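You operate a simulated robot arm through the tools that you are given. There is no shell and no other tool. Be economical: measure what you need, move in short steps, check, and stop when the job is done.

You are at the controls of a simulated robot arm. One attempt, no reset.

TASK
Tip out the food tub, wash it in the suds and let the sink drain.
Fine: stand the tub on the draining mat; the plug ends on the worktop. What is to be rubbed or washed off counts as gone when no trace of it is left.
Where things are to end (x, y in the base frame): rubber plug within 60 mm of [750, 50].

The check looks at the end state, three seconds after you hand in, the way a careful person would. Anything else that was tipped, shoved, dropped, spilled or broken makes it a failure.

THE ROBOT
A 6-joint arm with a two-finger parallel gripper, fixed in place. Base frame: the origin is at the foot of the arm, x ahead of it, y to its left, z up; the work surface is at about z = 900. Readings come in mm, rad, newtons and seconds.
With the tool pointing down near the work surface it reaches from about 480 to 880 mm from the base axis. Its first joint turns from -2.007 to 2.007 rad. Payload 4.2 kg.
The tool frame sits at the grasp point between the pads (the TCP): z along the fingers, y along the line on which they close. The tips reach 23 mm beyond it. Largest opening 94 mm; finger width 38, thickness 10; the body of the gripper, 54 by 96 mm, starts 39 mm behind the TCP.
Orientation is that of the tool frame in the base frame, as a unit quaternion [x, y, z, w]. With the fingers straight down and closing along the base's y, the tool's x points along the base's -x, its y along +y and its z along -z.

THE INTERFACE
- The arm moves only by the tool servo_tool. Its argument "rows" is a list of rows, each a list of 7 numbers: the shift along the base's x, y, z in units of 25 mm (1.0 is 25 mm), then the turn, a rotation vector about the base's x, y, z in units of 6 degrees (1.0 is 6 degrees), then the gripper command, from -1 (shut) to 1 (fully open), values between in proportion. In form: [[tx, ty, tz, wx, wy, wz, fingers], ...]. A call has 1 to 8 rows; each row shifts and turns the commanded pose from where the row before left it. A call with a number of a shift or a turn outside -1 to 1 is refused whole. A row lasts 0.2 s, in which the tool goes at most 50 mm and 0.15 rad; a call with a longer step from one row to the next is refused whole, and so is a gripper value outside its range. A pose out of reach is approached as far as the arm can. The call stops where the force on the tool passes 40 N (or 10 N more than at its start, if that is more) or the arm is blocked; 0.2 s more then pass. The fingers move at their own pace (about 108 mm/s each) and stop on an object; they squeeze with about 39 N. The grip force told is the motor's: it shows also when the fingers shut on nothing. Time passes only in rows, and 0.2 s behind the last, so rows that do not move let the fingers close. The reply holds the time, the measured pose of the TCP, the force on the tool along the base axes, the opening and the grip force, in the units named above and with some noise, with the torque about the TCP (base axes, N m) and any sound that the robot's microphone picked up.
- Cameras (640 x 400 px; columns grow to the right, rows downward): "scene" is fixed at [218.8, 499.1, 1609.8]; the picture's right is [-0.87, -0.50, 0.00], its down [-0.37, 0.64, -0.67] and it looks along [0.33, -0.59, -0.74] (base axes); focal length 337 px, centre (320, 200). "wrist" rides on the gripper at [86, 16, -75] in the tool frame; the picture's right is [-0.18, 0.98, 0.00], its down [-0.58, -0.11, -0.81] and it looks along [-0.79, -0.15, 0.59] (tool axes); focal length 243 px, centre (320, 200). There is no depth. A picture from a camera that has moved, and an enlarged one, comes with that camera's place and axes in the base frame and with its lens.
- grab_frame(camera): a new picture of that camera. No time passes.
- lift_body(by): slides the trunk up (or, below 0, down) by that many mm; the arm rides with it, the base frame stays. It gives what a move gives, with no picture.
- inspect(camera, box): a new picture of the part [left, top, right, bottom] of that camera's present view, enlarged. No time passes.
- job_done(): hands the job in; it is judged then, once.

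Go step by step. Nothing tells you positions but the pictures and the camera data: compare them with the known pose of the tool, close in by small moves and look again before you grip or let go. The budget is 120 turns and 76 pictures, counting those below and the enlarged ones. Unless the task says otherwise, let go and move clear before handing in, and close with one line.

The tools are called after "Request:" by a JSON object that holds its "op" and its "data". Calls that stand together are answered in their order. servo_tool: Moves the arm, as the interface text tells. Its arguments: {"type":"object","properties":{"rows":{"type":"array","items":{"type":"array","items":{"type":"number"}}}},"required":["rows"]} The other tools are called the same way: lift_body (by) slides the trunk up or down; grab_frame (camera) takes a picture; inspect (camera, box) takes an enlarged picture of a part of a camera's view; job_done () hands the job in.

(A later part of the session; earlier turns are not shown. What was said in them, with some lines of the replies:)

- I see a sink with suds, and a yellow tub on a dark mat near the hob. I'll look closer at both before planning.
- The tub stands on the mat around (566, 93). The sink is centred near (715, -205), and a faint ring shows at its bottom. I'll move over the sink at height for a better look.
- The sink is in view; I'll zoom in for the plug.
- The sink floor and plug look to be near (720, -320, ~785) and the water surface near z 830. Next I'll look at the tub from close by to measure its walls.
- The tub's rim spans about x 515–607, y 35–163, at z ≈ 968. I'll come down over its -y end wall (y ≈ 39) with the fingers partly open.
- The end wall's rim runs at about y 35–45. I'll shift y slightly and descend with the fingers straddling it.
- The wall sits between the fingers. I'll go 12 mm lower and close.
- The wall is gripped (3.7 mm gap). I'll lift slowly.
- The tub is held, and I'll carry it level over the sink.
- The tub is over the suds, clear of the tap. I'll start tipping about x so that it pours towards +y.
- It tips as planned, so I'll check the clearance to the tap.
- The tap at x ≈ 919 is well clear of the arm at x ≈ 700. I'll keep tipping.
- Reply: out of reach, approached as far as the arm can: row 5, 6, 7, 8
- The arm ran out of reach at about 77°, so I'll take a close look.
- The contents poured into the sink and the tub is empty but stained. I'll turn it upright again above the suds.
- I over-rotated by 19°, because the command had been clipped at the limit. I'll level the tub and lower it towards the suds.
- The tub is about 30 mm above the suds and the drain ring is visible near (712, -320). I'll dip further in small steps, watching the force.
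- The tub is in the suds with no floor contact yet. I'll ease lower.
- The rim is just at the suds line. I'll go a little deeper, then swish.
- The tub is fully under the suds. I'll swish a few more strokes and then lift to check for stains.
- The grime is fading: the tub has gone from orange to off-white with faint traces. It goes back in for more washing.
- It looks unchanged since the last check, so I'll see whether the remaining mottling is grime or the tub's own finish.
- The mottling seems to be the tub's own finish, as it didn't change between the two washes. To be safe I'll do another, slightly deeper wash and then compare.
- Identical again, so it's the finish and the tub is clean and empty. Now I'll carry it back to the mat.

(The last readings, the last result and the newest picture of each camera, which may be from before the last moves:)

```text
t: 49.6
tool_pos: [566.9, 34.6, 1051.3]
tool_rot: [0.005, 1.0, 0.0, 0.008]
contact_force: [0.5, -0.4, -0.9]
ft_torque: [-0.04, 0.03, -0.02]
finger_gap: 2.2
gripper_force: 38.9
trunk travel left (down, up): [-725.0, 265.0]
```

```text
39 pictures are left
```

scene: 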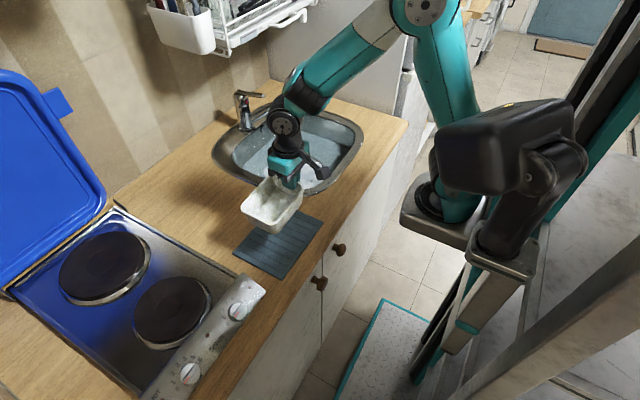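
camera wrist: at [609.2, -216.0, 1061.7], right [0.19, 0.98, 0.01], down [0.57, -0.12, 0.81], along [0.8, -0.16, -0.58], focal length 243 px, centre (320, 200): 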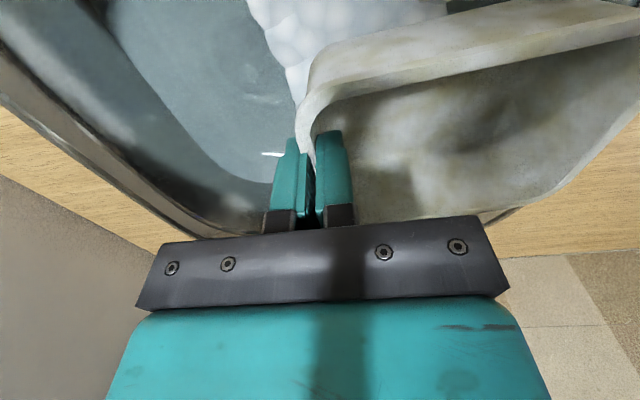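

I'm above the mat (x 490–630, y 3–200). I'll lower the tub to its original spot.

Request:
{"op": "servo_tool", "data": {"rows": [[-0.1, 0.15, -1, 0, 0, 0, -1], [-0.1, 0.15, -1, 0, 0, 0, -1], [0, 0, -0.6, 0, 0, 0, -1], [0, 0, -0.3, 0, 0, 0, -1]]}}

Request:
{"op": "inspect", "data": {"camera": "scene", "box": [220, 160, 340, 280]}}

```text
t: 50.6
tool_pos: [560.0, 40.3, 977.5]
tool_rot: [0.006, 1.0, 0.001, 0.007]
contact_force: [-0.3, 0.0, 0.0]
ft_torque: [-0.02, -0.02, 0.0]
finger_gap: 2.4
gripper_force: 39.0
trunk travel left (down, up): [-725.0, 265.0]
```

```text
3.33 times, centred on (280, 220) of scene
camera zoom: at [218.8, 499.1, 1609.8], right [-0.87, -0.5, 0.0], down [-0.37, 0.64, -0.67], along [0.33, -0.59, -0.74], focal length 1123 px, centre (453, 133)
```

zoom: 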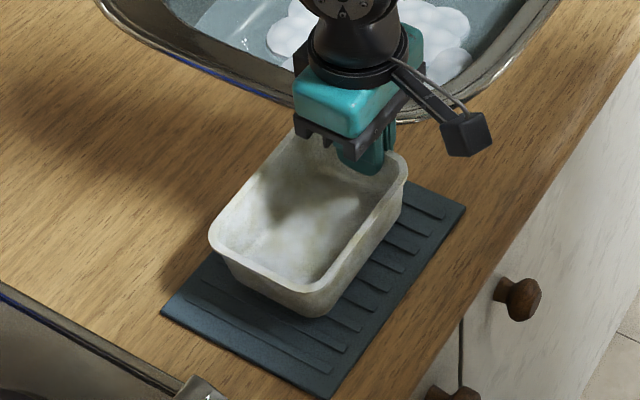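

It's about 10 mm above the mat, so I'll lower gently until contact.

Request:
{"op": "servo_tool", "data": {"rows": [[0, 0, -0.2, 0, 0, 0, -1], [0, 0, -0.15, 0, 0, 0, -1], [0, 0, -0.1, 0, 0, 0, -1]]}}

```text
t: 51.4
tool_pos: [559.6, 39.3, 966.0]
tool_rot: [0.005, 1.0, 0.0, 0.008]
contact_force: [0.9, -7.3, 8.2]
ft_torque: [0.7, 0.33, 0.2]
finger_gap: 2.9
gripper_force: 39.1
trunk travel left (down, up): [-725.0, 265.0]
```

It's in contact. I'll open the fingers and rise straight up.

Request:
{"op": "servo_tool", "data": {"rows": [[0, 0, 0, 0, 0, 0, -0.4], [0, 0, 0, 0, 0, 0, 0.0], [0, 0, 0, 0, 0, 0, 0.0], [0, 0, 0.6, 0, 0, 0, 0.0], [0, 0, 1, 0, 0, 0, 0.0], [0, 0, 1, 0, 0, 0, 0.0], [0, 0, 1, 0, 0, 0, 0.0]]}}

Request:
{"op": "inspect", "data": {"camera": "scene", "box": [220, 160, 340, 280]}}

Request:
{"op": "grab_frame", "data": {"camera": "wrist"}}

```text
t: 53.0
tool_pos: [559.4, 42.4, 1054.9]
tool_rot: [0.006, 1.0, 0.001, 0.008]
contact_force: [-0.3, 0.1, 0.4]
ft_torque: [0.01, 0.03, -0.03]
finger_gap: 46.9
gripper_force: 0.1
trunk travel left (down, up): [-725.0, 265.0]
```

```text
3.33 times, centred on (280, 220) of scene
camera zoom: at [218.8, 499.1, 1609.8], right [-0.87, -0.5, 0.0], down [-0.37, 0.64, -0.67], along [0.33, -0.59, -0.74], focal length 1123 px, centre (453, 133)
```

zoom: 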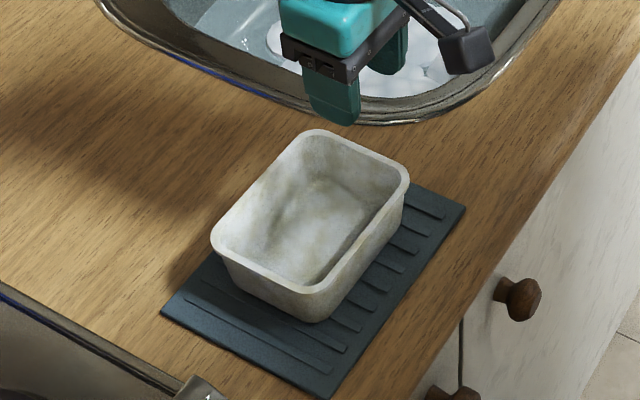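

```text
36 pictures are left
camera wrist: at [472.0, 58.9, 1127.9], right [0.19, 0.98, 0.0], down [0.57, -0.12, 0.81], along [0.8, -0.16, -0.58], focal length 243 px, centre (320, 200)
```

wrist: 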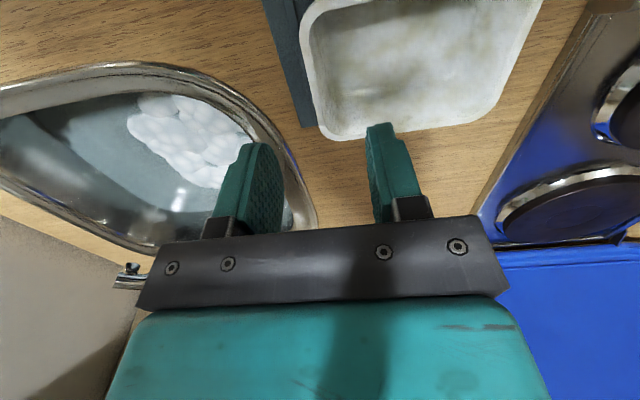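

The tub is standing on the mat. I'll check its inside at high zoom.

Request:
{"op": "inspect", "data": {"camera": "wrist", "box": [290, 0, 550, 150]}}

Request:
{"op": "inspect", "data": {"camera": "scene", "box": [255, 195, 300, 235]}}

```text
2.46 times, centred on (420, 75) of wrist
camera zoom: at [472.0, 58.9, 1127.9], right [0.19, 0.98, 0.0], down [0.57, -0.12, 0.81], along [0.8, -0.16, -0.58], focal length 597 px, centre (74, 508)
```

zoom: 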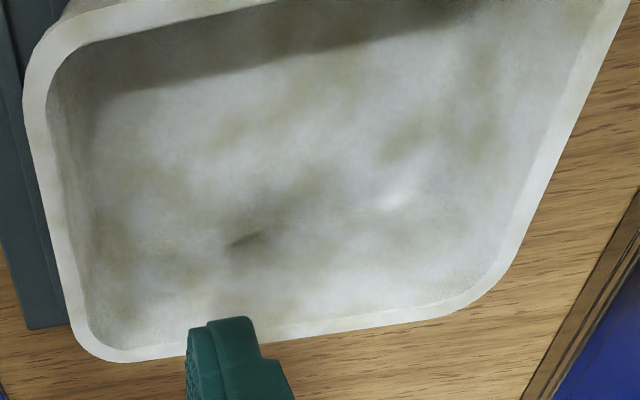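

```text
10.00 times, centred on (278, 215) of scene
camera zoom: at [218.8, 499.1, 1609.8], right [-0.87, -0.5, 0.0], down [-0.37, 0.64, -0.67], along [0.33, -0.59, -0.74], focal length 3370 px, centre (745, 50)
```

zoom: 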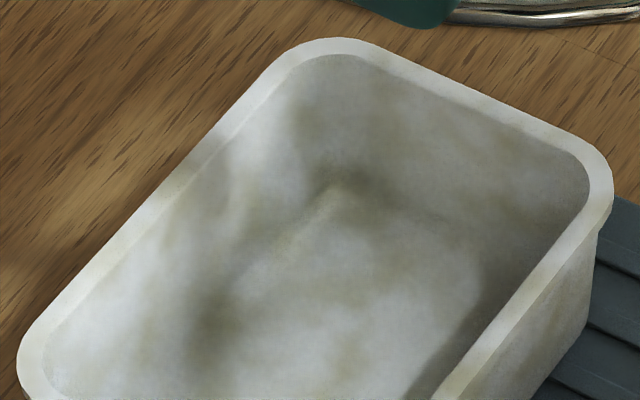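

The tub is clean and upright. Next is the plug: I'll move over the sink for a better look at it.

Request:
{"op": "servo_tool", "data": {"rows": [[0, -0.5, 0.6, 0, 0, 0, 0], [0, -1, 0, 0, 0, 0, 0], [0.1, -1, 0, 0, 0, 0, 0], [0.2, -1, 0, 0, 0, 0, 0], [0.2, -1, 0, 0, 0, 0, 0], [0.2, -1, 0, 0, 0, 0, 0], [0.2, -1, 0, 0, 0, 0, 0], [0.2, -1, 0, 0, 0, 0, 0]]}}

Request:
{"op": "servo_tool", "data": {"rows": [[0.2, -1, 0, 0, 0, 0, 0], [0.2, -1, 0, 0, 0, 0, 0], [0.2, -1, 0, 0, 0, 0, 0], [0.1, -1, -0.5, 0, 0, 0, 0], [0, -1, -1, 0, 0, 0, 0], [0, -1, -1, 0, 0, 0, 0]]}}

Request:
{"op": "grab_frame", "data": {"camera": "wrist"}}

```text
t: 54.8
tool_pos: [587.1, -144.3, 1071.9]
tool_rot: [0.005, 1.0, 0.001, 0.007]
contact_force: [-0.2, -0.3, -0.2]
ft_torque: [-0.05, 0.02, -0.01]
finger_gap: 47.1
gripper_force: 0.0
trunk travel left (down, up): [-725.0, 265.0]
```

```text
t: 56.2
tool_pos: [605.1, -295.8, 1006.4]
tool_rot: [0.005, 1.0, 0.001, 0.008]
contact_force: [1.0, 0.3, 0.0]
ft_torque: [-0.04, 0.02, 0.01]
finger_gap: 46.9
gripper_force: 0.0
trunk travel left (down, up): [-725.0, 265.0]
```

```text
33 pictures are left
camera wrist: at [517.1, -279.0, 1080.8], right [0.19, 0.98, 0.0], down [0.57, -0.12, 0.82], along [0.8, -0.16, -0.58], focal length 243 px, centre (320, 200)
```

wrist: 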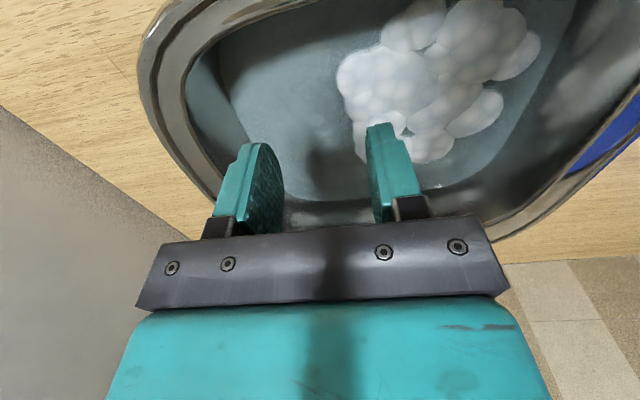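

Request:
{"op": "inspect", "data": {"camera": "wrist", "box": [240, 30, 400, 180]}}

Request:
{"op": "inspect", "data": {"camera": "scene", "box": [205, 70, 375, 200]}}

```text
2.67 times, centred on (320, 105) of wrist
camera zoom: at [517.1, -279.0, 1080.8], right [0.19, 0.98, 0.0], down [0.57, -0.12, 0.82], along [0.8, -0.16, -0.58], focal length 647 px, centre (320, 453)
```

zoom: 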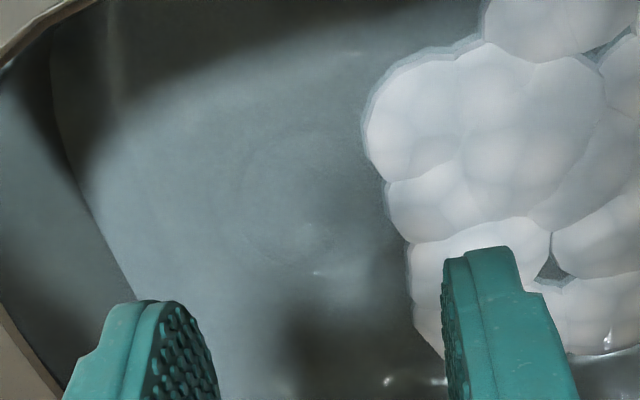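

```text
3.08 times, centred on (290, 135) of scene
camera zoom: at [218.8, 499.1, 1609.8], right [-0.87, -0.5, 0.0], down [-0.37, 0.64, -0.67], along [0.33, -0.59, -0.74], focal length 1037 px, centre (412, 400)
```

zoom: 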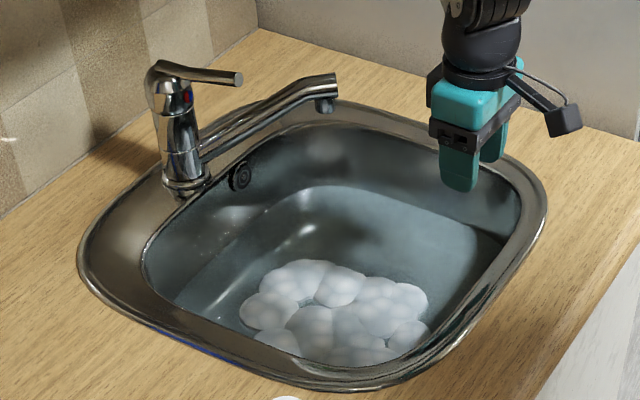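

The drain ring triangulates to about (723, -328, 757), and the spout tip near (835, -368) is clear of it. I'll yaw 90° so the fingers close along x and the camera faces away from the near sink wall, then move above the plug.

Request:
{"op": "servo_tool", "data": {"rows": [[0.5, 0, 0, 0, 0, -1, 0], [0.5, 0, 0, 0, 0, -1, 0], [0.5, 0, 0, 0, 0, -1, 0], [0.5, 0, 0, 0, 0, -1, 0], [0.5, 0, 0, 0, 0, -1, 0], [0.5, 0, 0, 0, 0, -1, 0], [0.5, 0, 0, 0, 0, -1, 0], [0.5, 0, 0, 0, 0, -1, 0]]}}

Request:
{"op": "servo_tool", "data": {"rows": [[0.15, 0.4, 0, 0, 0, -1, 0], [0.1, 0.4, 0, 0, 0, -1, 0], [0.1, 0.4, 0, 0, 0, -1, 0], [0.1, 0.4, 0, 0, 0, -1, 0], [0.1, 0.4, 0, 0, 0, -1, 0], [0.1, 0.4, 0, 0, 0, -1, 0], [0.05, 0.4, 0, 0, 0, -1, 0]]}}

Request:
{"op": "grab_frame", "data": {"camera": "wrist"}}

Request:
{"op": "grab_frame", "data": {"camera": "scene"}}

```text
t: 58.0
tool_pos: [703.6, -297.0, 1009.1]
tool_rot: [0.412, 0.911, -0.003, 0.008]
contact_force: [-0.5, 0.5, 0.3]
ft_torque: [0.02, -0.01, -0.02]
finger_gap: 47.0
gripper_force: 0.0
trunk travel left (down, up): [-725.0, 265.0]
```

```text
t: 59.6
tool_pos: [722.9, -226.8, 1008.7]
tool_rot: [0.711, 0.703, -0.006, 0.006]
contact_force: [-0.4, 0.9, -0.4]
ft_torque: [-0.02, 0.0, 0.02]
finger_gap: 47.2
gripper_force: 0.1
trunk travel left (down, up): [-725.0, 265.0]
```

```text
30 pictures are left
camera wrist: at [740.3, -139.4, 1081.4], right [0.98, -0.2, 0.0], down [-0.12, -0.57, 0.81], along [-0.16, -0.8, -0.58], focal length 243 px, centre (320, 200)
```

wrist: 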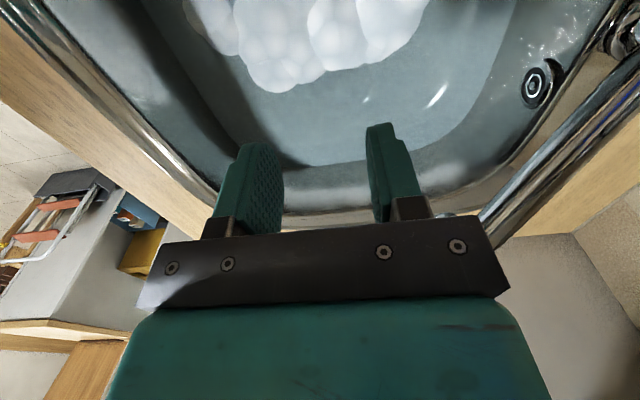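

```text
29 pictures are left
```

scene: 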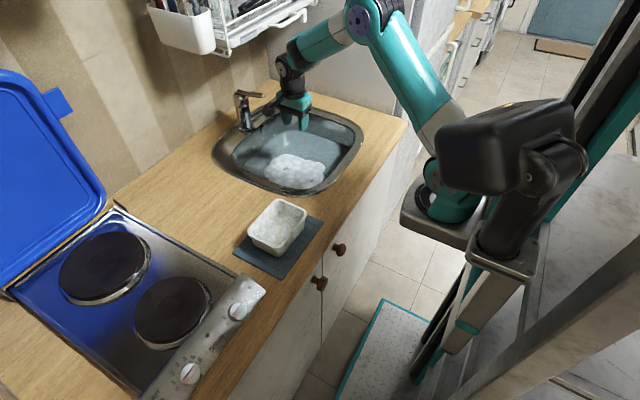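

Request:
{"op": "inspect", "data": {"camera": "wrist", "box": [255, 40, 415, 150]}}

```text
3.64 times, centred on (335, 95) of wrist
camera zoom: at [740.3, -139.4, 1081.4], right [0.98, -0.2, 0.0], down [-0.12, -0.57, 0.81], along [-0.16, -0.8, -0.58], focal length 882 px, centre (266, 582)
```

zoom: 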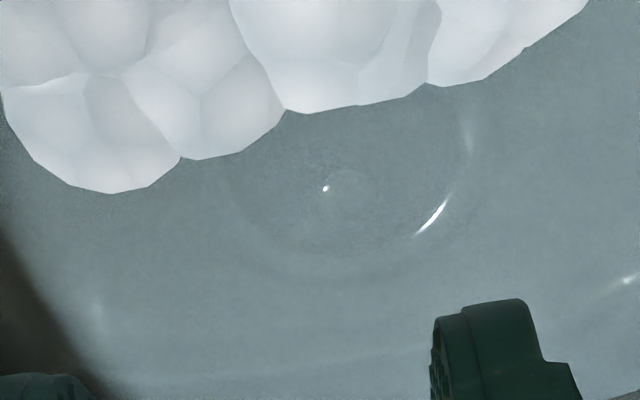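

The plug is now clear: a small central knob (about 11 mm radius) near (733, -329). I'll descend above it.

Request:
{"op": "servo_tool", "data": {"rows": [[0.07, -0.8, -0.8, 0, 0, 0, 0], [0.07, -0.8, -0.8, 0, 0, 0, 0], [0.07, -0.8, -0.8, 0, 0, 0, 0], [0.07, -0.8, -0.8, 0, 0, 0, 0], [0.07, -0.8, -0.8, 0, 0, 0, 0]]}}

Request:
{"op": "inspect", "data": {"camera": "wrist", "box": [200, 0, 440, 160]}}

Request:
{"op": "inspect", "data": {"camera": "scene", "box": [205, 70, 375, 200]}}

```text
t: 60.8
tool_pos: [728.6, -325.7, 909.0]
tool_rot: [0.711, 0.703, -0.004, 0.007]
contact_force: [0.7, 0.3, 0.8]
ft_torque: [-0.02, 0.03, 0.01]
finger_gap: 46.9
gripper_force: 0.0
trunk travel left (down, up): [-725.0, 265.0]
```

```text
2.50 times, centred on (320, 80) of wrist
camera zoom: at [746.0, -237.3, 982.2], right [0.98, -0.19, 0.01], down [-0.12, -0.57, 0.82], along [-0.15, -0.8, -0.58], focal length 606 px, centre (320, 500)
```

zoom: 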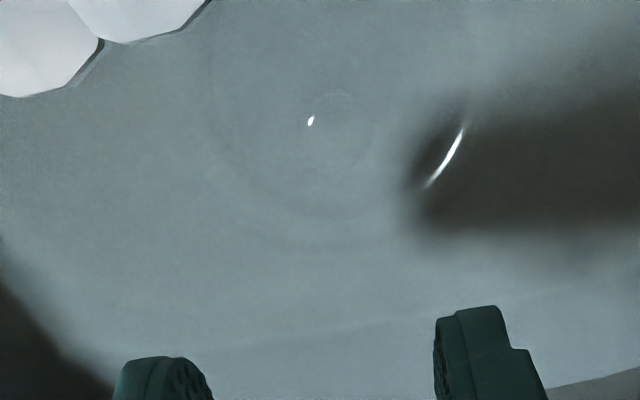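

```text
3.08 times, centred on (290, 135) of scene
camera zoom: at [218.8, 499.1, 1609.8], right [-0.87, -0.5, 0.0], down [-0.37, 0.64, -0.67], along [0.33, -0.59, -0.74], focal length 1037 px, centre (412, 400)
```

zoom: 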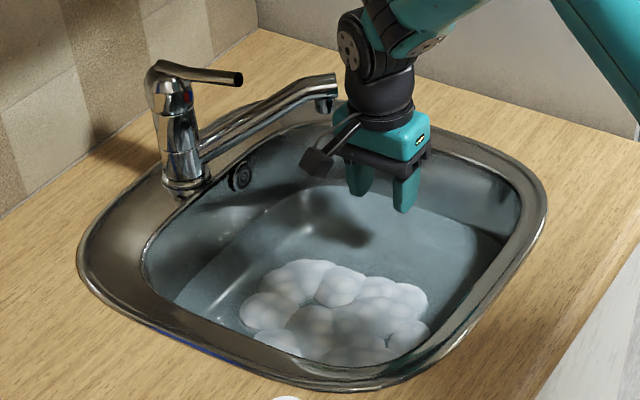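

The views agree that the spout tip is at about (775, -320, 1020), close beside the gripper. I'll back off in +y, lean the wrist 20° towards +y, and come in from below the spout's height.

Request:
{"op": "servo_tool", "data": {"rows": [[0, 0.8, 0, 0, 0, 0, 0], [0, 0.8, 0, 0, 0, 0, 0], [0, 0.8, 0, -0.8, 0, 0, 0], [0, 0.8, 0, -0.8, 0, 0, 0], [0.1, 0.4, -0.6, -0.8, 0, 0, 0], [0.1, 0, -1, -0.8, 0, 0, 0], [0, 0, -1, 0, 0, 0, 0]]}}

Request:
{"op": "grab_frame", "data": {"camera": "wrist"}}

Request:
{"op": "inspect", "data": {"camera": "scene", "box": [205, 50, 375, 200]}}

```text
t: 62.4
tool_pos: [736.6, -237.3, 845.5]
tool_rot: [0.699, 0.693, -0.123, 0.125]
contact_force: [-0.1, -0.2, 0.5]
ft_torque: [0.0, 0.02, -0.02]
finger_gap: 46.9
gripper_force: 0.0
trunk travel left (down, up): [-725.0, 265.0]
```

```text
25 pictures are left
camera wrist: at [753.7, -130.7, 885.3], right [0.98, -0.18, 0.07], down [-0.12, -0.27, 0.96], along [-0.16, -0.95, -0.28], focal length 243 px, centre (320, 200)
```

wrist: 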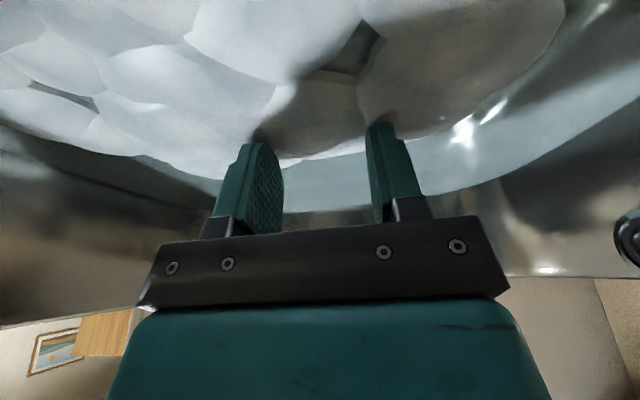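

```text
2.67 times, centred on (290, 125) of scene
camera zoom: at [218.8, 499.1, 1609.8], right [-0.87, -0.5, 0.0], down [-0.37, 0.64, -0.67], along [0.33, -0.59, -0.74], focal length 899 px, centre (400, 400)
```

zoom: 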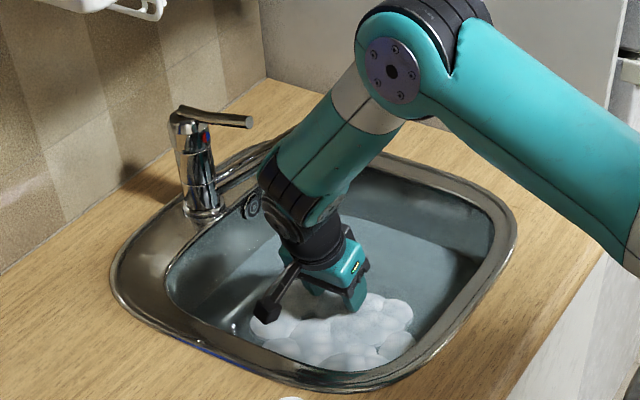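

Adding another 10° of lean gives more clearance to the spout. I'll then slide in low along -y with the fingers straddling the knob.

Request:
{"op": "servo_tool", "data": {"rows": [[0, 0, 0, -0.85, 0, 0, 0], [0, 0, -0.6, -0.85, 0, 0, 0], [0, -0.4, -0.6, 0, 0, 0, 0], [0, -0.5, -0.4, 0, 0, 0, 0], [0, -0.5, 0, 0, 0, 0, 0]]}}

Request:
{"op": "inspect", "data": {"camera": "scene", "box": [205, 50, 375, 200]}}

Request:
{"op": "grab_frame", "data": {"camera": "wrist"}}

```text
t: 63.6
tool_pos: [735.9, -269.7, 804.8]
tool_rot: [0.686, 0.679, -0.182, 0.186]
contact_force: [0.0, 0.4, -0.6]
ft_torque: [0.0, -0.02, 0.04]
finger_gap: 46.9
gripper_force: 0.1
trunk travel left (down, up): [-725.0, 265.0]
```

```text
2.67 times, centred on (290, 125) of scene
camera zoom: at [218.8, 499.1, 1609.8], right [-0.87, -0.5, 0.0], down [-0.37, 0.64, -0.67], along [0.33, -0.59, -0.74], focal length 899 px, centre (400, 400)
```

zoom: 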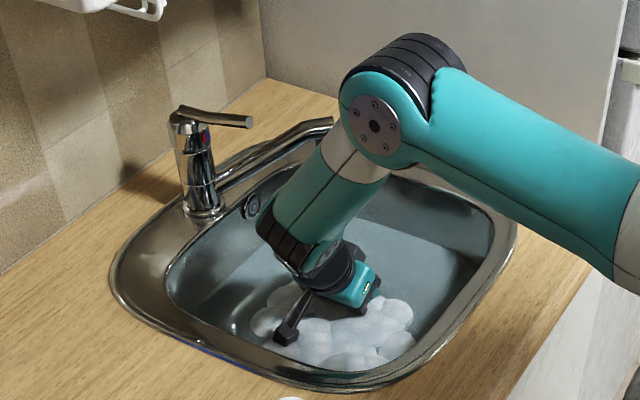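

```text
22 pictures are left
camera wrist: at [752.7, -157.9, 823.9], right [0.98, -0.17, 0.1], down [-0.12, -0.09, 0.99], along [-0.16, -0.98, -0.11], focal length 243 px, centre (320, 200)
```

wrist: 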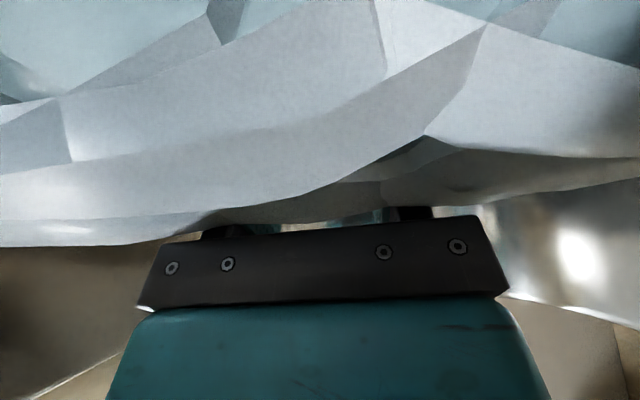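

The arm stays clear of the spout, with the elbow well to the base side. I'll continue to the plug and then lower gently.

Request:
{"op": "servo_tool", "data": {"rows": [[0, -0.5, 0, 0, 0, 0, 0], [0, -0.5, 0, 0, 0, 0, 0], [0, -0.5, 0, 0, 0, 0, 0], [0, -0.4, 0, 0, 0, 0, 0]]}}

Request:
{"op": "servo_tool", "data": {"rows": [[0, 0, -0.2, 0, 0, 0, 0], [0, 0, -0.2, 0, 0, 0, 0], [0, 0, -0.15, 0, 0, 0, 0]]}}

```text
t: 64.6
tool_pos: [736.1, -318.9, 803.6]
tool_rot: [0.686, 0.679, -0.183, 0.187]
contact_force: [0.0, -0.4, 0.1]
ft_torque: [0.01, -0.02, 0.0]
finger_gap: 47.1
gripper_force: 0.1
trunk travel left (down, up): [-725.0, 265.0]
```

```text
t: 65.4
tool_pos: [735.8, -319.9, 790.2]
tool_rot: [0.686, 0.679, -0.183, 0.187]
contact_force: [0.1, -0.4, 0.8]
ft_torque: [-0.01, 0.0, -0.02]
finger_gap: 47.0
gripper_force: 0.1
trunk travel left (down, up): [-725.0, 265.0]
```

The finger tips are near the floor with no contact. I'll close on the knob and read the gap.

Request:
{"op": "servo_tool", "data": {"rows": [[0, 0, 0, 0, 0, 0, -0.6], [0, 0, 0, 0, 0, 0, -1], [0, 0, 0, 0, 0, 0, -1]]}}

```text
t: 66.2
tool_pos: [736.9, -320.4, 789.7]
tool_rot: [0.686, 0.679, -0.183, 0.186]
contact_force: [-1.2, -0.3, -0.2]
ft_torque: [0.0, -0.02, 0.02]
finger_gap: 22.2
gripper_force: 39.2
trunk travel left (down, up): [-725.0, 265.0]
```

The gap is 22 mm, so the knob is held. I'll pull straight up in small steps.

Request:
{"op": "servo_tool", "data": {"rows": [[0, 0, 0.3, 0, 0, 0, -1], [0, 0, 0.3, 0, 0, 0, -1], [0, 0, 0.3, 0, 0, 0, -1], [0, 0, 0.4, 0, 0, 0, -1]]}}

Request:
{"op": "grab_frame", "data": {"camera": "scene"}}

```text
t: 67.2
tool_pos: [737.7, -319.5, 823.3]
tool_rot: [0.686, 0.679, -0.183, 0.186]
contact_force: [0.9, -0.8, -1.6]
ft_torque: [-0.02, 0.01, 0.01]
finger_gap: 22.5
gripper_force: 38.9
trunk travel left (down, up): [-725.0, 265.0]
```

```text
21 pictures are left
```

scene: 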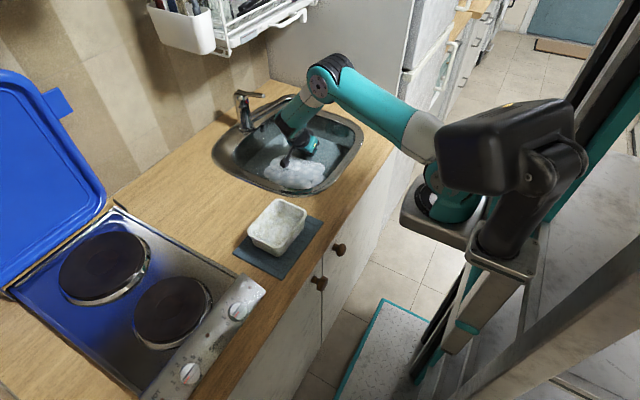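

The plug is out. I'll back out in +y at low height, then rise.

Request:
{"op": "servo_tool", "data": {"rows": [[0, 0.8, 0, 0, 0, 0, -1], [0, 0.8, 0, 0, 0, 0, -1], [0, 0.8, 0, 0, 0, 0, -1], [0, 0.8, 0, 0, 0, 0, -1], [-0.4, 0.6, 0.6, 0, 0, 0, -1], [-0.4, 0, 1, 0.8, 0, 0, -1], [-0.4, 0, 1, 0.8, 0, 0, -1], [-0.4, 0, 1, 0.8, 0, 0, -1]]}}

Request:
{"op": "servo_tool", "data": {"rows": [[0, 0, 1, 0.9, 0, 0, -1], [0, 0, 1, 0.9, 0, 0, -1], [0, 0, 1, 0.9, 0, 0, -1], [0, 0.3, 0.5, 0, 0, 0, -1]]}}

Request:
{"op": "inspect", "data": {"camera": "scene", "box": [200, 50, 400, 200]}}

Request:
{"op": "grab_frame", "data": {"camera": "wrist"}}

```text
t: 69.0
tool_pos: [696.1, -223.9, 909.5]
tool_rot: [0.704, 0.697, -0.096, 0.098]
contact_force: [0.3, -0.3, -1.8]
ft_torque: [0.0, 0.04, -0.04]
finger_gap: 22.2
gripper_force: 38.7
trunk travel left (down, up): [-725.0, 265.0]
```

```text
t: 70.0
tool_pos: [695.5, -215.7, 1001.4]
tool_rot: [0.711, 0.703, 0.003, -0.002]
contact_force: [0.1, 0.2, -1.0]
ft_torque: [-0.01, 0.03, 0.01]
finger_gap: 22.3
gripper_force: 38.6
trunk travel left (down, up): [-725.0, 265.0]
```

```text
2.67 times, centred on (300, 125) of scene
camera zoom: at [218.8, 499.1, 1609.8], right [-0.87, -0.5, 0.0], down [-0.37, 0.64, -0.67], along [0.33, -0.59, -0.74], focal length 899 px, centre (373, 400)
```

zoom: 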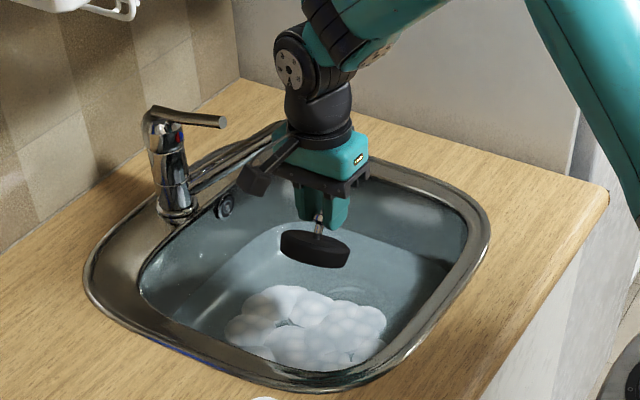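

```text
19 pictures are left
camera wrist: at [712.2, -129.4, 1075.7], right [0.98, -0.19, 0.0], down [-0.12, -0.59, 0.8], along [-0.16, -0.79, -0.6], focal length 243 px, centre (320, 200)
```

wrist: 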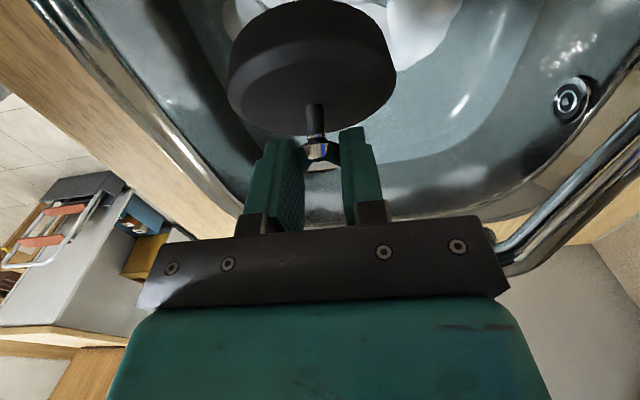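

The plug is held by its stem, and it hangs tilted since I gripped it at 30°. I'll carry it over the worktop to (750, 50) while restoring the 30° lean so that it lands flat.

Request:
{"op": "servo_tool", "data": {"rows": [[0, 0.8, 0.5, 0, 0, 0, -1], [0.2, 1, 0.5, 0, 0, 0, -1], [0.2, 1, 0, 0, 0, 0, -1], [0.2, 1, 0, 0, 0, 0, -1], [0.2, 1, 0, 0, 0, 0, -1], [0.2, 1, 0, 0, 0, 0, -1], [0.2, 1, 0, 0, 0, 0, -1], [0.2, 1, 0, 0, 0, 0, -1]]}}

Request:
{"op": "servo_tool", "data": {"rows": [[0.2, 1, 0, -0.8, 0, 0, -1], [0.2, 1, 0, -0.8, 0, 0, -1], [0.2, 1, 0, -0.8, 0, 0, -1], [0, 0.1, 0, -0.9, 0, 0, -1], [0, 0, -0.5, -0.9, 0, 0, -1], [0, 0, -0.5, -0.8, 0, 0, -1]]}}

Request:
{"op": "grab_frame", "data": {"camera": "scene"}}

Request:
{"op": "grab_frame", "data": {"camera": "wrist"}}

```text
t: 71.8
tool_pos: [730.7, -21.0, 1025.0]
tool_rot: [0.711, 0.703, 0.002, -0.001]
contact_force: [0.4, -0.8, 0.1]
ft_torque: [0.0, 0.02, 0.01]
finger_gap: 22.3
gripper_force: 39.4
trunk travel left (down, up): [-725.0, 265.0]
```

```text
t: 73.2
tool_pos: [745.7, 55.2, 998.4]
tool_rot: [0.687, 0.68, -0.181, 0.183]
contact_force: [-0.2, -0.6, -0.1]
ft_torque: [0.02, -0.03, -0.02]
finger_gap: 22.3
gripper_force: 38.4
trunk travel left (down, up): [-725.0, 265.0]
```

```text
18 pictures are left
```

scene: 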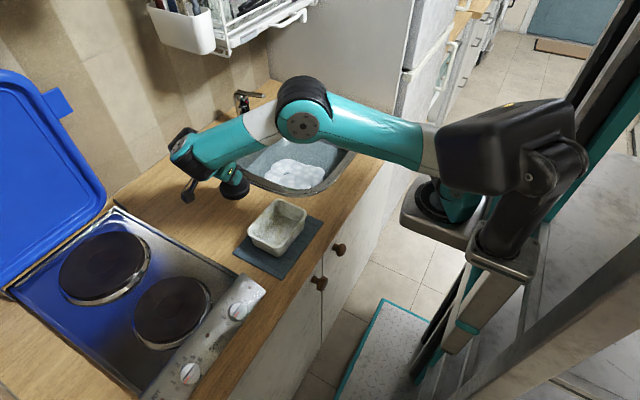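

```text
17 pictures are left
camera wrist: at [762.9, 168.0, 1020.4], right [0.98, -0.17, 0.1], down [-0.12, -0.1, 0.99], along [-0.16, -0.98, -0.12], focal length 243 px, centre (320, 200)
```

wrist: 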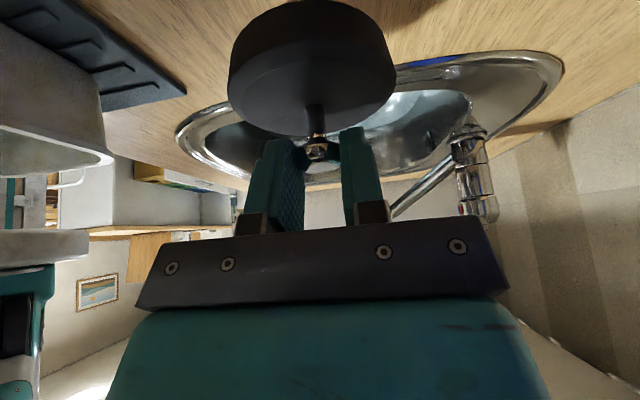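

Request:
{"op": "inspect", "data": {"camera": "scene", "box": [170, 130, 280, 220]}}

```text
4.44 times, centred on (225, 175) of scene
camera zoom: at [218.8, 499.1, 1609.8], right [-0.87, -0.5, 0.0], down [-0.37, 0.64, -0.67], along [0.33, -0.59, -0.74], focal length 1498 px, centre (742, 311)
```

zoom: 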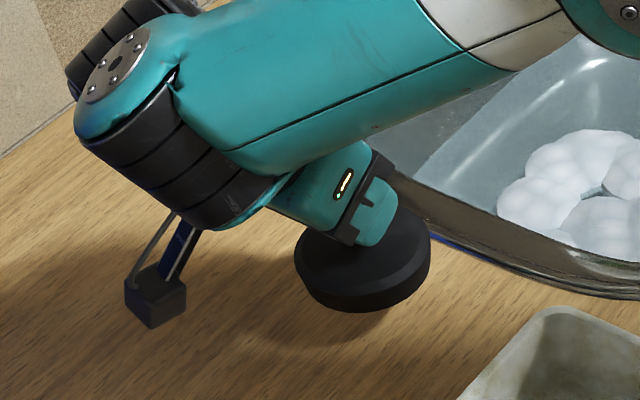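

The plug hangs level over about (745, 50). I'll lower it until contact.

Request:
{"op": "servo_tool", "data": {"rows": [[0, 0, -0.5, 0, 0, 0, -1], [0, 0, -0.4, 0, 0, 0, -1], [0, 0, -0.2, 0, 0, 0, -1]]}}

Request:
{"op": "inspect", "data": {"camera": "scene", "box": [170, 130, 280, 220]}}

```text
t: 74.0
tool_pos: [744.9, 55.4, 972.0]
tool_rot: [0.687, 0.679, -0.18, 0.182]
contact_force: [-0.1, -0.1, -0.3]
ft_torque: [0.0, -0.03, -0.03]
finger_gap: 22.5
gripper_force: 38.8
trunk travel left (down, up): [-725.0, 265.0]
```

```text
4.44 times, centred on (225, 175) of scene
camera zoom: at [218.8, 499.1, 1609.8], right [-0.87, -0.5, 0.0], down [-0.37, 0.64, -0.67], along [0.33, -0.59, -0.74], focal length 1498 px, centre (742, 311)
```

zoom: 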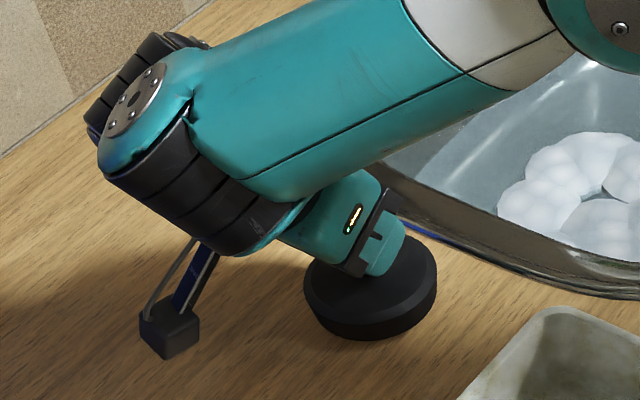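

Request:
{"op": "servo_tool", "data": {"rows": [[0, 0, -0.15, 0, 0, 0, -1], [0, 0, -0.15, 0, 0, 0, -1]]}}

Request:
{"op": "servo_tool", "data": {"rows": [[0, 0, -0.12, 0, 0, 0, -1], [0, 0, -0.1, 0, 0, 0, -1]]}}

```text
t: 74.6
tool_pos: [747.2, 54.8, 964.5]
tool_rot: [0.687, 0.68, -0.179, 0.183]
contact_force: [-0.7, 0.0, -0.7]
ft_torque: [0.01, -0.01, -0.01]
finger_gap: 22.3
gripper_force: 39.2
trunk travel left (down, up): [-725.0, 265.0]
```

```text
t: 75.2
tool_pos: [747.0, 55.9, 963.6]
tool_rot: [0.688, 0.679, -0.176, 0.185]
contact_force: [4.2, 1.5, 39.2]
ft_torque: [-0.75, -0.05, -0.03]
finger_gap: 22.4
gripper_force: 39.0
trunk travel left (down, up): [-725.0, 265.0]
```

There's firm contact at z ≈ 963. I'll ease off the pressure, open, and look.

Request:
{"op": "servo_tool", "data": {"rows": [[0, 0, 0.12, 0, 0, 0, -1], [0, 0, 0.06, 0, 0, 0, -1]]}}

Request:
{"op": "servo_tool", "data": {"rows": [[0, 0, 0, 0, 0, 0, -0.3], [0, 0, 0, 0, 0, 0, 0.1], [0, 0, 0, 0, 0, 0, 0.1]]}}

Request:
{"op": "grab_frame", "data": {"camera": "wrist"}}

```text
t: 75.8
tool_pos: [747.0, 56.1, 963.4]
tool_rot: [0.687, 0.68, -0.178, 0.184]
contact_force: [13.6, 3.3, 26.4]
ft_torque: [-0.02, -0.5, 0.09]
finger_gap: 22.2
gripper_force: 39.1
trunk travel left (down, up): [-725.0, 265.0]
```

```text
t: 76.6
tool_pos: [746.7, 55.4, 962.6]
tool_rot: [0.687, 0.68, -0.18, 0.182]
contact_force: [-0.2, 0.7, 0.1]
ft_torque: [-0.02, -0.01, 0.01]
finger_gap: 51.7
gripper_force: 0.1
trunk travel left (down, up): [-725.0, 265.0]
```

```text
14 pictures are left
camera wrist: at [763.2, 167.6, 984.2], right [0.98, -0.17, 0.1], down [-0.12, -0.1, 0.99], along [-0.16, -0.98, -0.12], focal length 243 px, centre (320, 200)
```

wrist: 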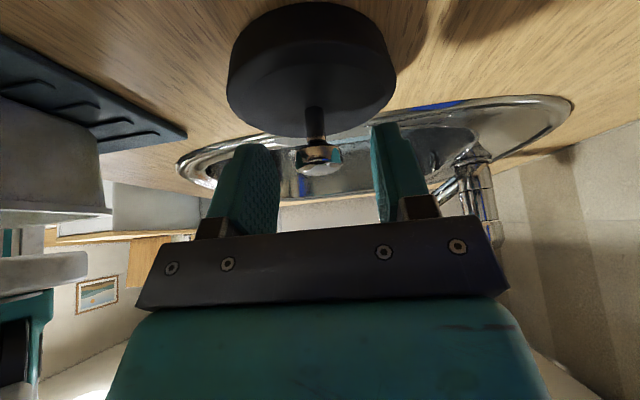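

The plug stands free between the fingers. I'll withdraw along the tool axis and rise.

Request:
{"op": "servo_tool", "data": {"rows": [[0, 0.25, 0.45, 0, 0, 0, 0.1], [0, 0.4, 0.8, 0, 0, 0, 0.1], [0, 0.4, 0.9, 0, 0, 0, 0.1], [0, 0.2, 1, 0.8, 0, 0, 0.1], [0, 0, 1, 0.8, 0, 0, 0.1], [0, 0, 1, 0.8, 0, 0, 0.1], [-0.5, 0, 0.5, 0.8, 0, 0, 0.1]]}}

Request:
{"op": "grab_frame", "data": {"camera": "scene"}}

Request:
{"op": "inspect", "data": {"camera": "scene", "box": [200, 90, 380, 220]}}

```text
t: 78.2
tool_pos: [733.8, 88.9, 1104.8]
tool_rot: [0.708, 0.701, -0.065, 0.065]
contact_force: [0.3, -0.2, -0.5]
ft_torque: [-0.06, 0.04, 0.02]
finger_gap: 51.7
gripper_force: 0.0
trunk travel left (down, up): [-725.0, 265.0]
```

```text
13 pictures are left
```

scene: 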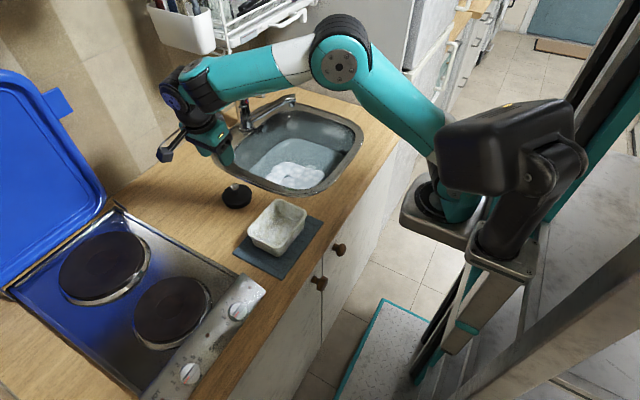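

```text
3.08 times, centred on (290, 155) of scene
camera zoom: at [218.8, 499.1, 1609.8], right [-0.87, -0.5, 0.0], down [-0.37, 0.64, -0.67], along [0.33, -0.59, -0.74], focal length 1037 px, centre (412, 338)
```

zoom: 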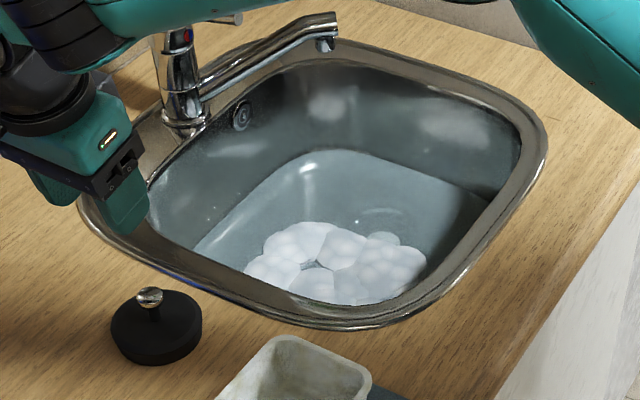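

The plug sits at about (738, 53) and the water is dropping. I'll wait for the sink to drain.

Request:
{"op": "servo_tool", "data": {"rows": [[0, 0, 0.5, 0.8, 0, 0, 0.1], [0, 0, 0, 0, 0, 0, 0.1], [0, 0, 0, 0, 0, 0, 0.1], [0, 0, 0, 0, 0, 0, 0.1], [0, 0, 0, 0, 0, 0, 0.1], [0, 0, 0, 0, 0, 0, 0.1], [0, 0, 0, 0, 0, 0, 0.1], [0, 0, 0, 0, 0, 0, 0.1]]}}

Request:
{"op": "servo_tool", "data": {"rows": [[0, 0, 0, 0, 0, 0, 0.1], [0, 0, 0, 0, 0, 0, 0.1], [0, 0, 0, 0, 0, 0, 0.1], [0, 0, 0, 0, 0, 0, 0.1], [0, 0, 0, 0, 0, 0, 0.1], [0, 0, 0, 0, 0, 0, 0.1], [0, 0, 0, 0, 0, 0, 0.1], [0, 0, 0, 0, 0, 0, 0.1]]}}

Request:
{"op": "servo_tool", "data": {"rows": [[0, 0, 0, 0, 0, 0, 0.1], [0, 0, 0, 0, 0, 0, 0.1], [0, 0, 0, 0, 0, 0, 0.1], [0, 0, 0, 0, 0, 0, 0.1], [0, 0, 0, 0, 0, 0, 0.1], [0, 0, 0, 0, 0, 0, 0.1], [0, 0, 0, 0, 0, 0, 0.1], [0, 0, 0, 0, 0, 0, 0.1]]}}

Request:
{"op": "servo_tool", "data": {"rows": [[0, 0, 0, 0, 0, 0, 0.1], [0, 0, 0, 0, 0, 0, 0.1], [0, 0, 0, 0, 0, 0, 0.1], [0, 0, 0, 0, 0, 0, 0.1], [0, 0, 0, 0, 0, 0, 0.1], [0, 0, 0, 0, 0, 0, 0.1], [0, 0, 0, 0, 0, 0, 0.1], [0, 0, 0, 0, 0, 0, 0.1]]}}

Request:
{"op": "servo_tool", "data": {"rows": [[0, 0, 0, 0, 0, 0, 0.1], [0, 0, 0, 0, 0, 0, 0.1], [0, 0, 0, 0, 0, 0, 0.1], [0, 0, 0, 0, 0, 0, 0.1], [0, 0, 0, 0, 0, 0, 0.1], [0, 0, 0, 0, 0, 0, 0.1], [0, 0, 0, 0, 0, 0, 0.1], [0, 0, 0, 0, 0, 0, 0.1]]}}

Request:
{"op": "inspect", "data": {"camera": "scene", "box": [200, 90, 380, 220]}}

```text
t: 80.0
tool_pos: [733.7, 88.9, 1119.8]
tool_rot: [0.71, 0.702, -0.035, 0.037]
contact_force: [0.8, 0.2, 0.1]
ft_torque: [0.02, 0.03, -0.02]
finger_gap: 51.6
gripper_force: 0.0
trunk travel left (down, up): [-725.0, 265.0]
```

```text
t: 81.8
tool_pos: [734.2, 88.5, 1119.0]
tool_rot: [0.71, 0.702, -0.034, 0.037]
contact_force: [0.5, 0.6, 0.5]
ft_torque: [-0.01, -0.04, 0.02]
finger_gap: 51.8
gripper_force: 0.0
trunk travel left (down, up): [-725.0, 265.0]
```

```text
t: 83.6
tool_pos: [734.4, 88.2, 1117.8]
tool_rot: [0.709, 0.703, -0.034, 0.036]
contact_force: [0.0, 0.3, -0.3]
ft_torque: [-0.02, -0.01, 0.03]
finger_gap: 51.5
gripper_force: 0.0
trunk travel left (down, up): [-725.0, 265.0]
```

```text
t: 85.4
tool_pos: [734.2, 88.3, 1119.5]
tool_rot: [0.71, 0.702, -0.034, 0.036]
contact_force: [0.6, -0.2, 0.2]
ft_torque: [0.0, -0.01, -0.01]
finger_gap: 51.7
gripper_force: 0.0
trunk travel left (down, up): [-725.0, 265.0]
```

```text
t: 87.2
tool_pos: [733.8, 89.3, 1118.6]
tool_rot: [0.71, 0.703, -0.034, 0.036]
contact_force: [-0.4, -0.6, 1.1]
ft_torque: [-0.02, 0.04, -0.01]
finger_gap: 51.7
gripper_force: 0.0
trunk travel left (down, up): [-725.0, 265.0]
```

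```text
3.08 times, centred on (290, 155) of scene
camera zoom: at [218.8, 499.1, 1609.8], right [-0.87, -0.5, 0.0], down [-0.37, 0.64, -0.67], along [0.33, -0.59, -0.74], focal length 1037 px, centre (412, 338)
```

zoom: 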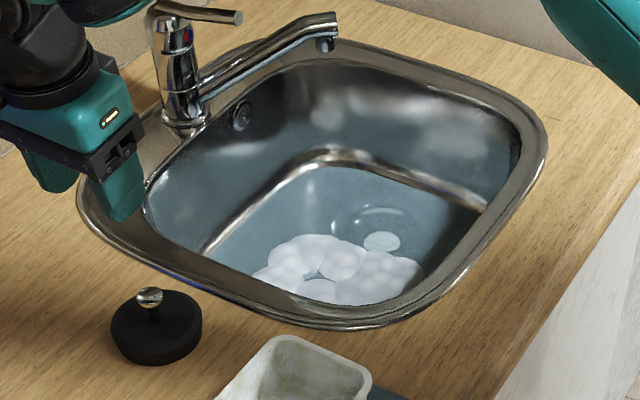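

It's draining well, and I'll wait longer.

Request:
{"op": "servo_tool", "data": {"rows": [[0, 0, 0, 0, 0, 0, 0.1], [0, 0, 0, 0, 0, 0, 0.1], [0, 0, 0, 0, 0, 0, 0.1], [0, 0, 0, 0, 0, 0, 0.1], [0, 0, 0, 0, 0, 0, 0.1], [0, 0, 0, 0, 0, 0, 0.1], [0, 0, 0, 0, 0, 0, 0.1], [0, 0, 0, 0, 0, 0, 0.1]]}}

Request:
{"op": "servo_tool", "data": {"rows": [[0, 0, 0, 0, 0, 0, 0.1], [0, 0, 0, 0, 0, 0, 0.1], [0, 0, 0, 0, 0, 0, 0.1], [0, 0, 0, 0, 0, 0, 0.1], [0, 0, 0, 0, 0, 0, 0.1], [0, 0, 0, 0, 0, 0, 0.1], [0, 0, 0, 0, 0, 0, 0.1], [0, 0, 0, 0, 0, 0, 0.1]]}}

Request:
{"op": "servo_tool", "data": {"rows": [[0, 0, 0, 0, 0, 0, 0.1], [0, 0, 0, 0, 0, 0, 0.1], [0, 0, 0, 0, 0, 0, 0.1], [0, 0, 0, 0, 0, 0, 0.1], [0, 0, 0, 0, 0, 0, 0.1], [0, 0, 0, 0, 0, 0, 0.1], [0, 0, 0, 0, 0, 0, 0.1], [0, 0, 0, 0, 0, 0, 0.1]]}}

Request:
{"op": "servo_tool", "data": {"rows": [[0, 0, 0, 0, 0, 0, 0.1], [0, 0, 0, 0, 0, 0, 0.1], [0, 0, 0, 0, 0, 0, 0.1], [0, 0, 0, 0, 0, 0, 0.1], [0, 0, 0, 0, 0, 0, 0.1], [0, 0, 0, 0, 0, 0, 0.1], [0, 0, 0, 0, 0, 0, 0.1], [0, 0, 0, 0, 0, 0, 0.1]]}}

Request:
{"op": "servo_tool", "data": {"rows": [[0, 0, 0, 0, 0, 0, 0.1], [0, 0, 0, 0, 0, 0, 0.1], [0, 0, 0, 0, 0, 0, 0.1], [0, 0, 0, 0, 0, 0, 0.1], [0, 0, 0, 0, 0, 0, 0.1], [0, 0, 0, 0, 0, 0, 0.1], [0, 0, 0, 0, 0, 0, 0.1], [0, 0, 0, 0, 0, 0, 0.1]]}}

Request:
{"op": "servo_tool", "data": {"rows": [[0, 0, 0, 0, 0, 0, 0.1], [0, 0, 0, 0, 0, 0, 0.1], [0, 0, 0, 0, 0, 0, 0.1], [0, 0, 0, 0, 0, 0, 0.1], [0, 0, 0, 0, 0, 0, 0.1], [0, 0, 0, 0, 0, 0, 0.1], [0, 0, 0, 0, 0, 0, 0.1], [0, 0, 0, 0, 0, 0, 0.1]]}}

Request:
{"op": "inspect", "data": {"camera": "scene", "box": [200, 90, 380, 220]}}

```text
t: 89.0
tool_pos: [735.3, 89.1, 1118.8]
tool_rot: [0.71, 0.703, -0.034, 0.036]
contact_force: [-0.9, 0.0, 1.2]
ft_torque: [-0.01, 0.01, 0.04]
finger_gap: 51.9
gripper_force: 0.0
trunk travel left (down, up): [-725.0, 265.0]
```

```text
t: 90.8
tool_pos: [734.4, 87.7, 1118.4]
tool_rot: [0.71, 0.702, -0.035, 0.036]
contact_force: [-0.1, 0.9, 0.1]
ft_torque: [0.01, 0.01, -0.01]
finger_gap: 51.4
gripper_force: 0.0
trunk travel left (down, up): [-725.0, 265.0]
```

```text
t: 92.6
tool_pos: [733.9, 88.3, 1118.7]
tool_rot: [0.71, 0.702, -0.035, 0.036]
contact_force: [-0.2, -0.2, 0.6]
ft_torque: [-0.02, 0.0, 0.0]
finger_gap: 51.6
gripper_force: 0.0
trunk travel left (down, up): [-725.0, 265.0]
```

```text
t: 94.4
tool_pos: [733.9, 88.1, 1118.0]
tool_rot: [0.71, 0.702, -0.034, 0.036]
contact_force: [-0.8, 0.1, -0.5]
ft_torque: [0.01, 0.05, 0.0]
finger_gap: 51.9
gripper_force: 0.0
trunk travel left (down, up): [-725.0, 265.0]
```

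```text
t: 96.2
tool_pos: [733.8, 89.2, 1118.8]
tool_rot: [0.71, 0.703, -0.034, 0.036]
contact_force: [0.2, 0.2, -0.2]
ft_torque: [0.01, -0.03, 0.0]
finger_gap: 51.7
gripper_force: 0.0
trunk travel left (down, up): [-725.0, 265.0]
```

```text
t: 98.0
tool_pos: [733.5, 88.4, 1118.3]
tool_rot: [0.71, 0.703, -0.034, 0.036]
contact_force: [0.6, 0.2, 0.4]
ft_torque: [0.0, 0.04, 0.02]
finger_gap: 51.8
gripper_force: 0.0
trunk travel left (down, up): [-725.0, 265.0]
```

```text
3.08 times, centred on (290, 155) of scene
camera zoom: at [218.8, 499.1, 1609.8], right [-0.87, -0.5, 0.0], down [-0.37, 0.64, -0.67], along [0.33, -0.59, -0.74], focal length 1037 px, centre (412, 338)
```

zoom: 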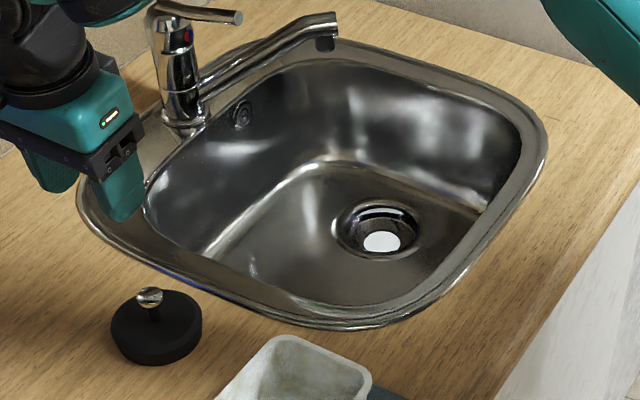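

The sink is empty, the plug stands on the worktop near (738, 53), and the washed tub is on its mat. The arm is clear, so I'm handing in.

Request:
{"op": "job_done", "data": {}}

```text
The job is handed in.
```

I tipped the tub's contents into the sink, washed it in the suds and stood it upright on the draining mat. The plug is on the worktop at about (738, 53), and the sink has drained empty. The tub still shows some faint mottling, which I took to be its own finish because it didn't change over the last two washes.
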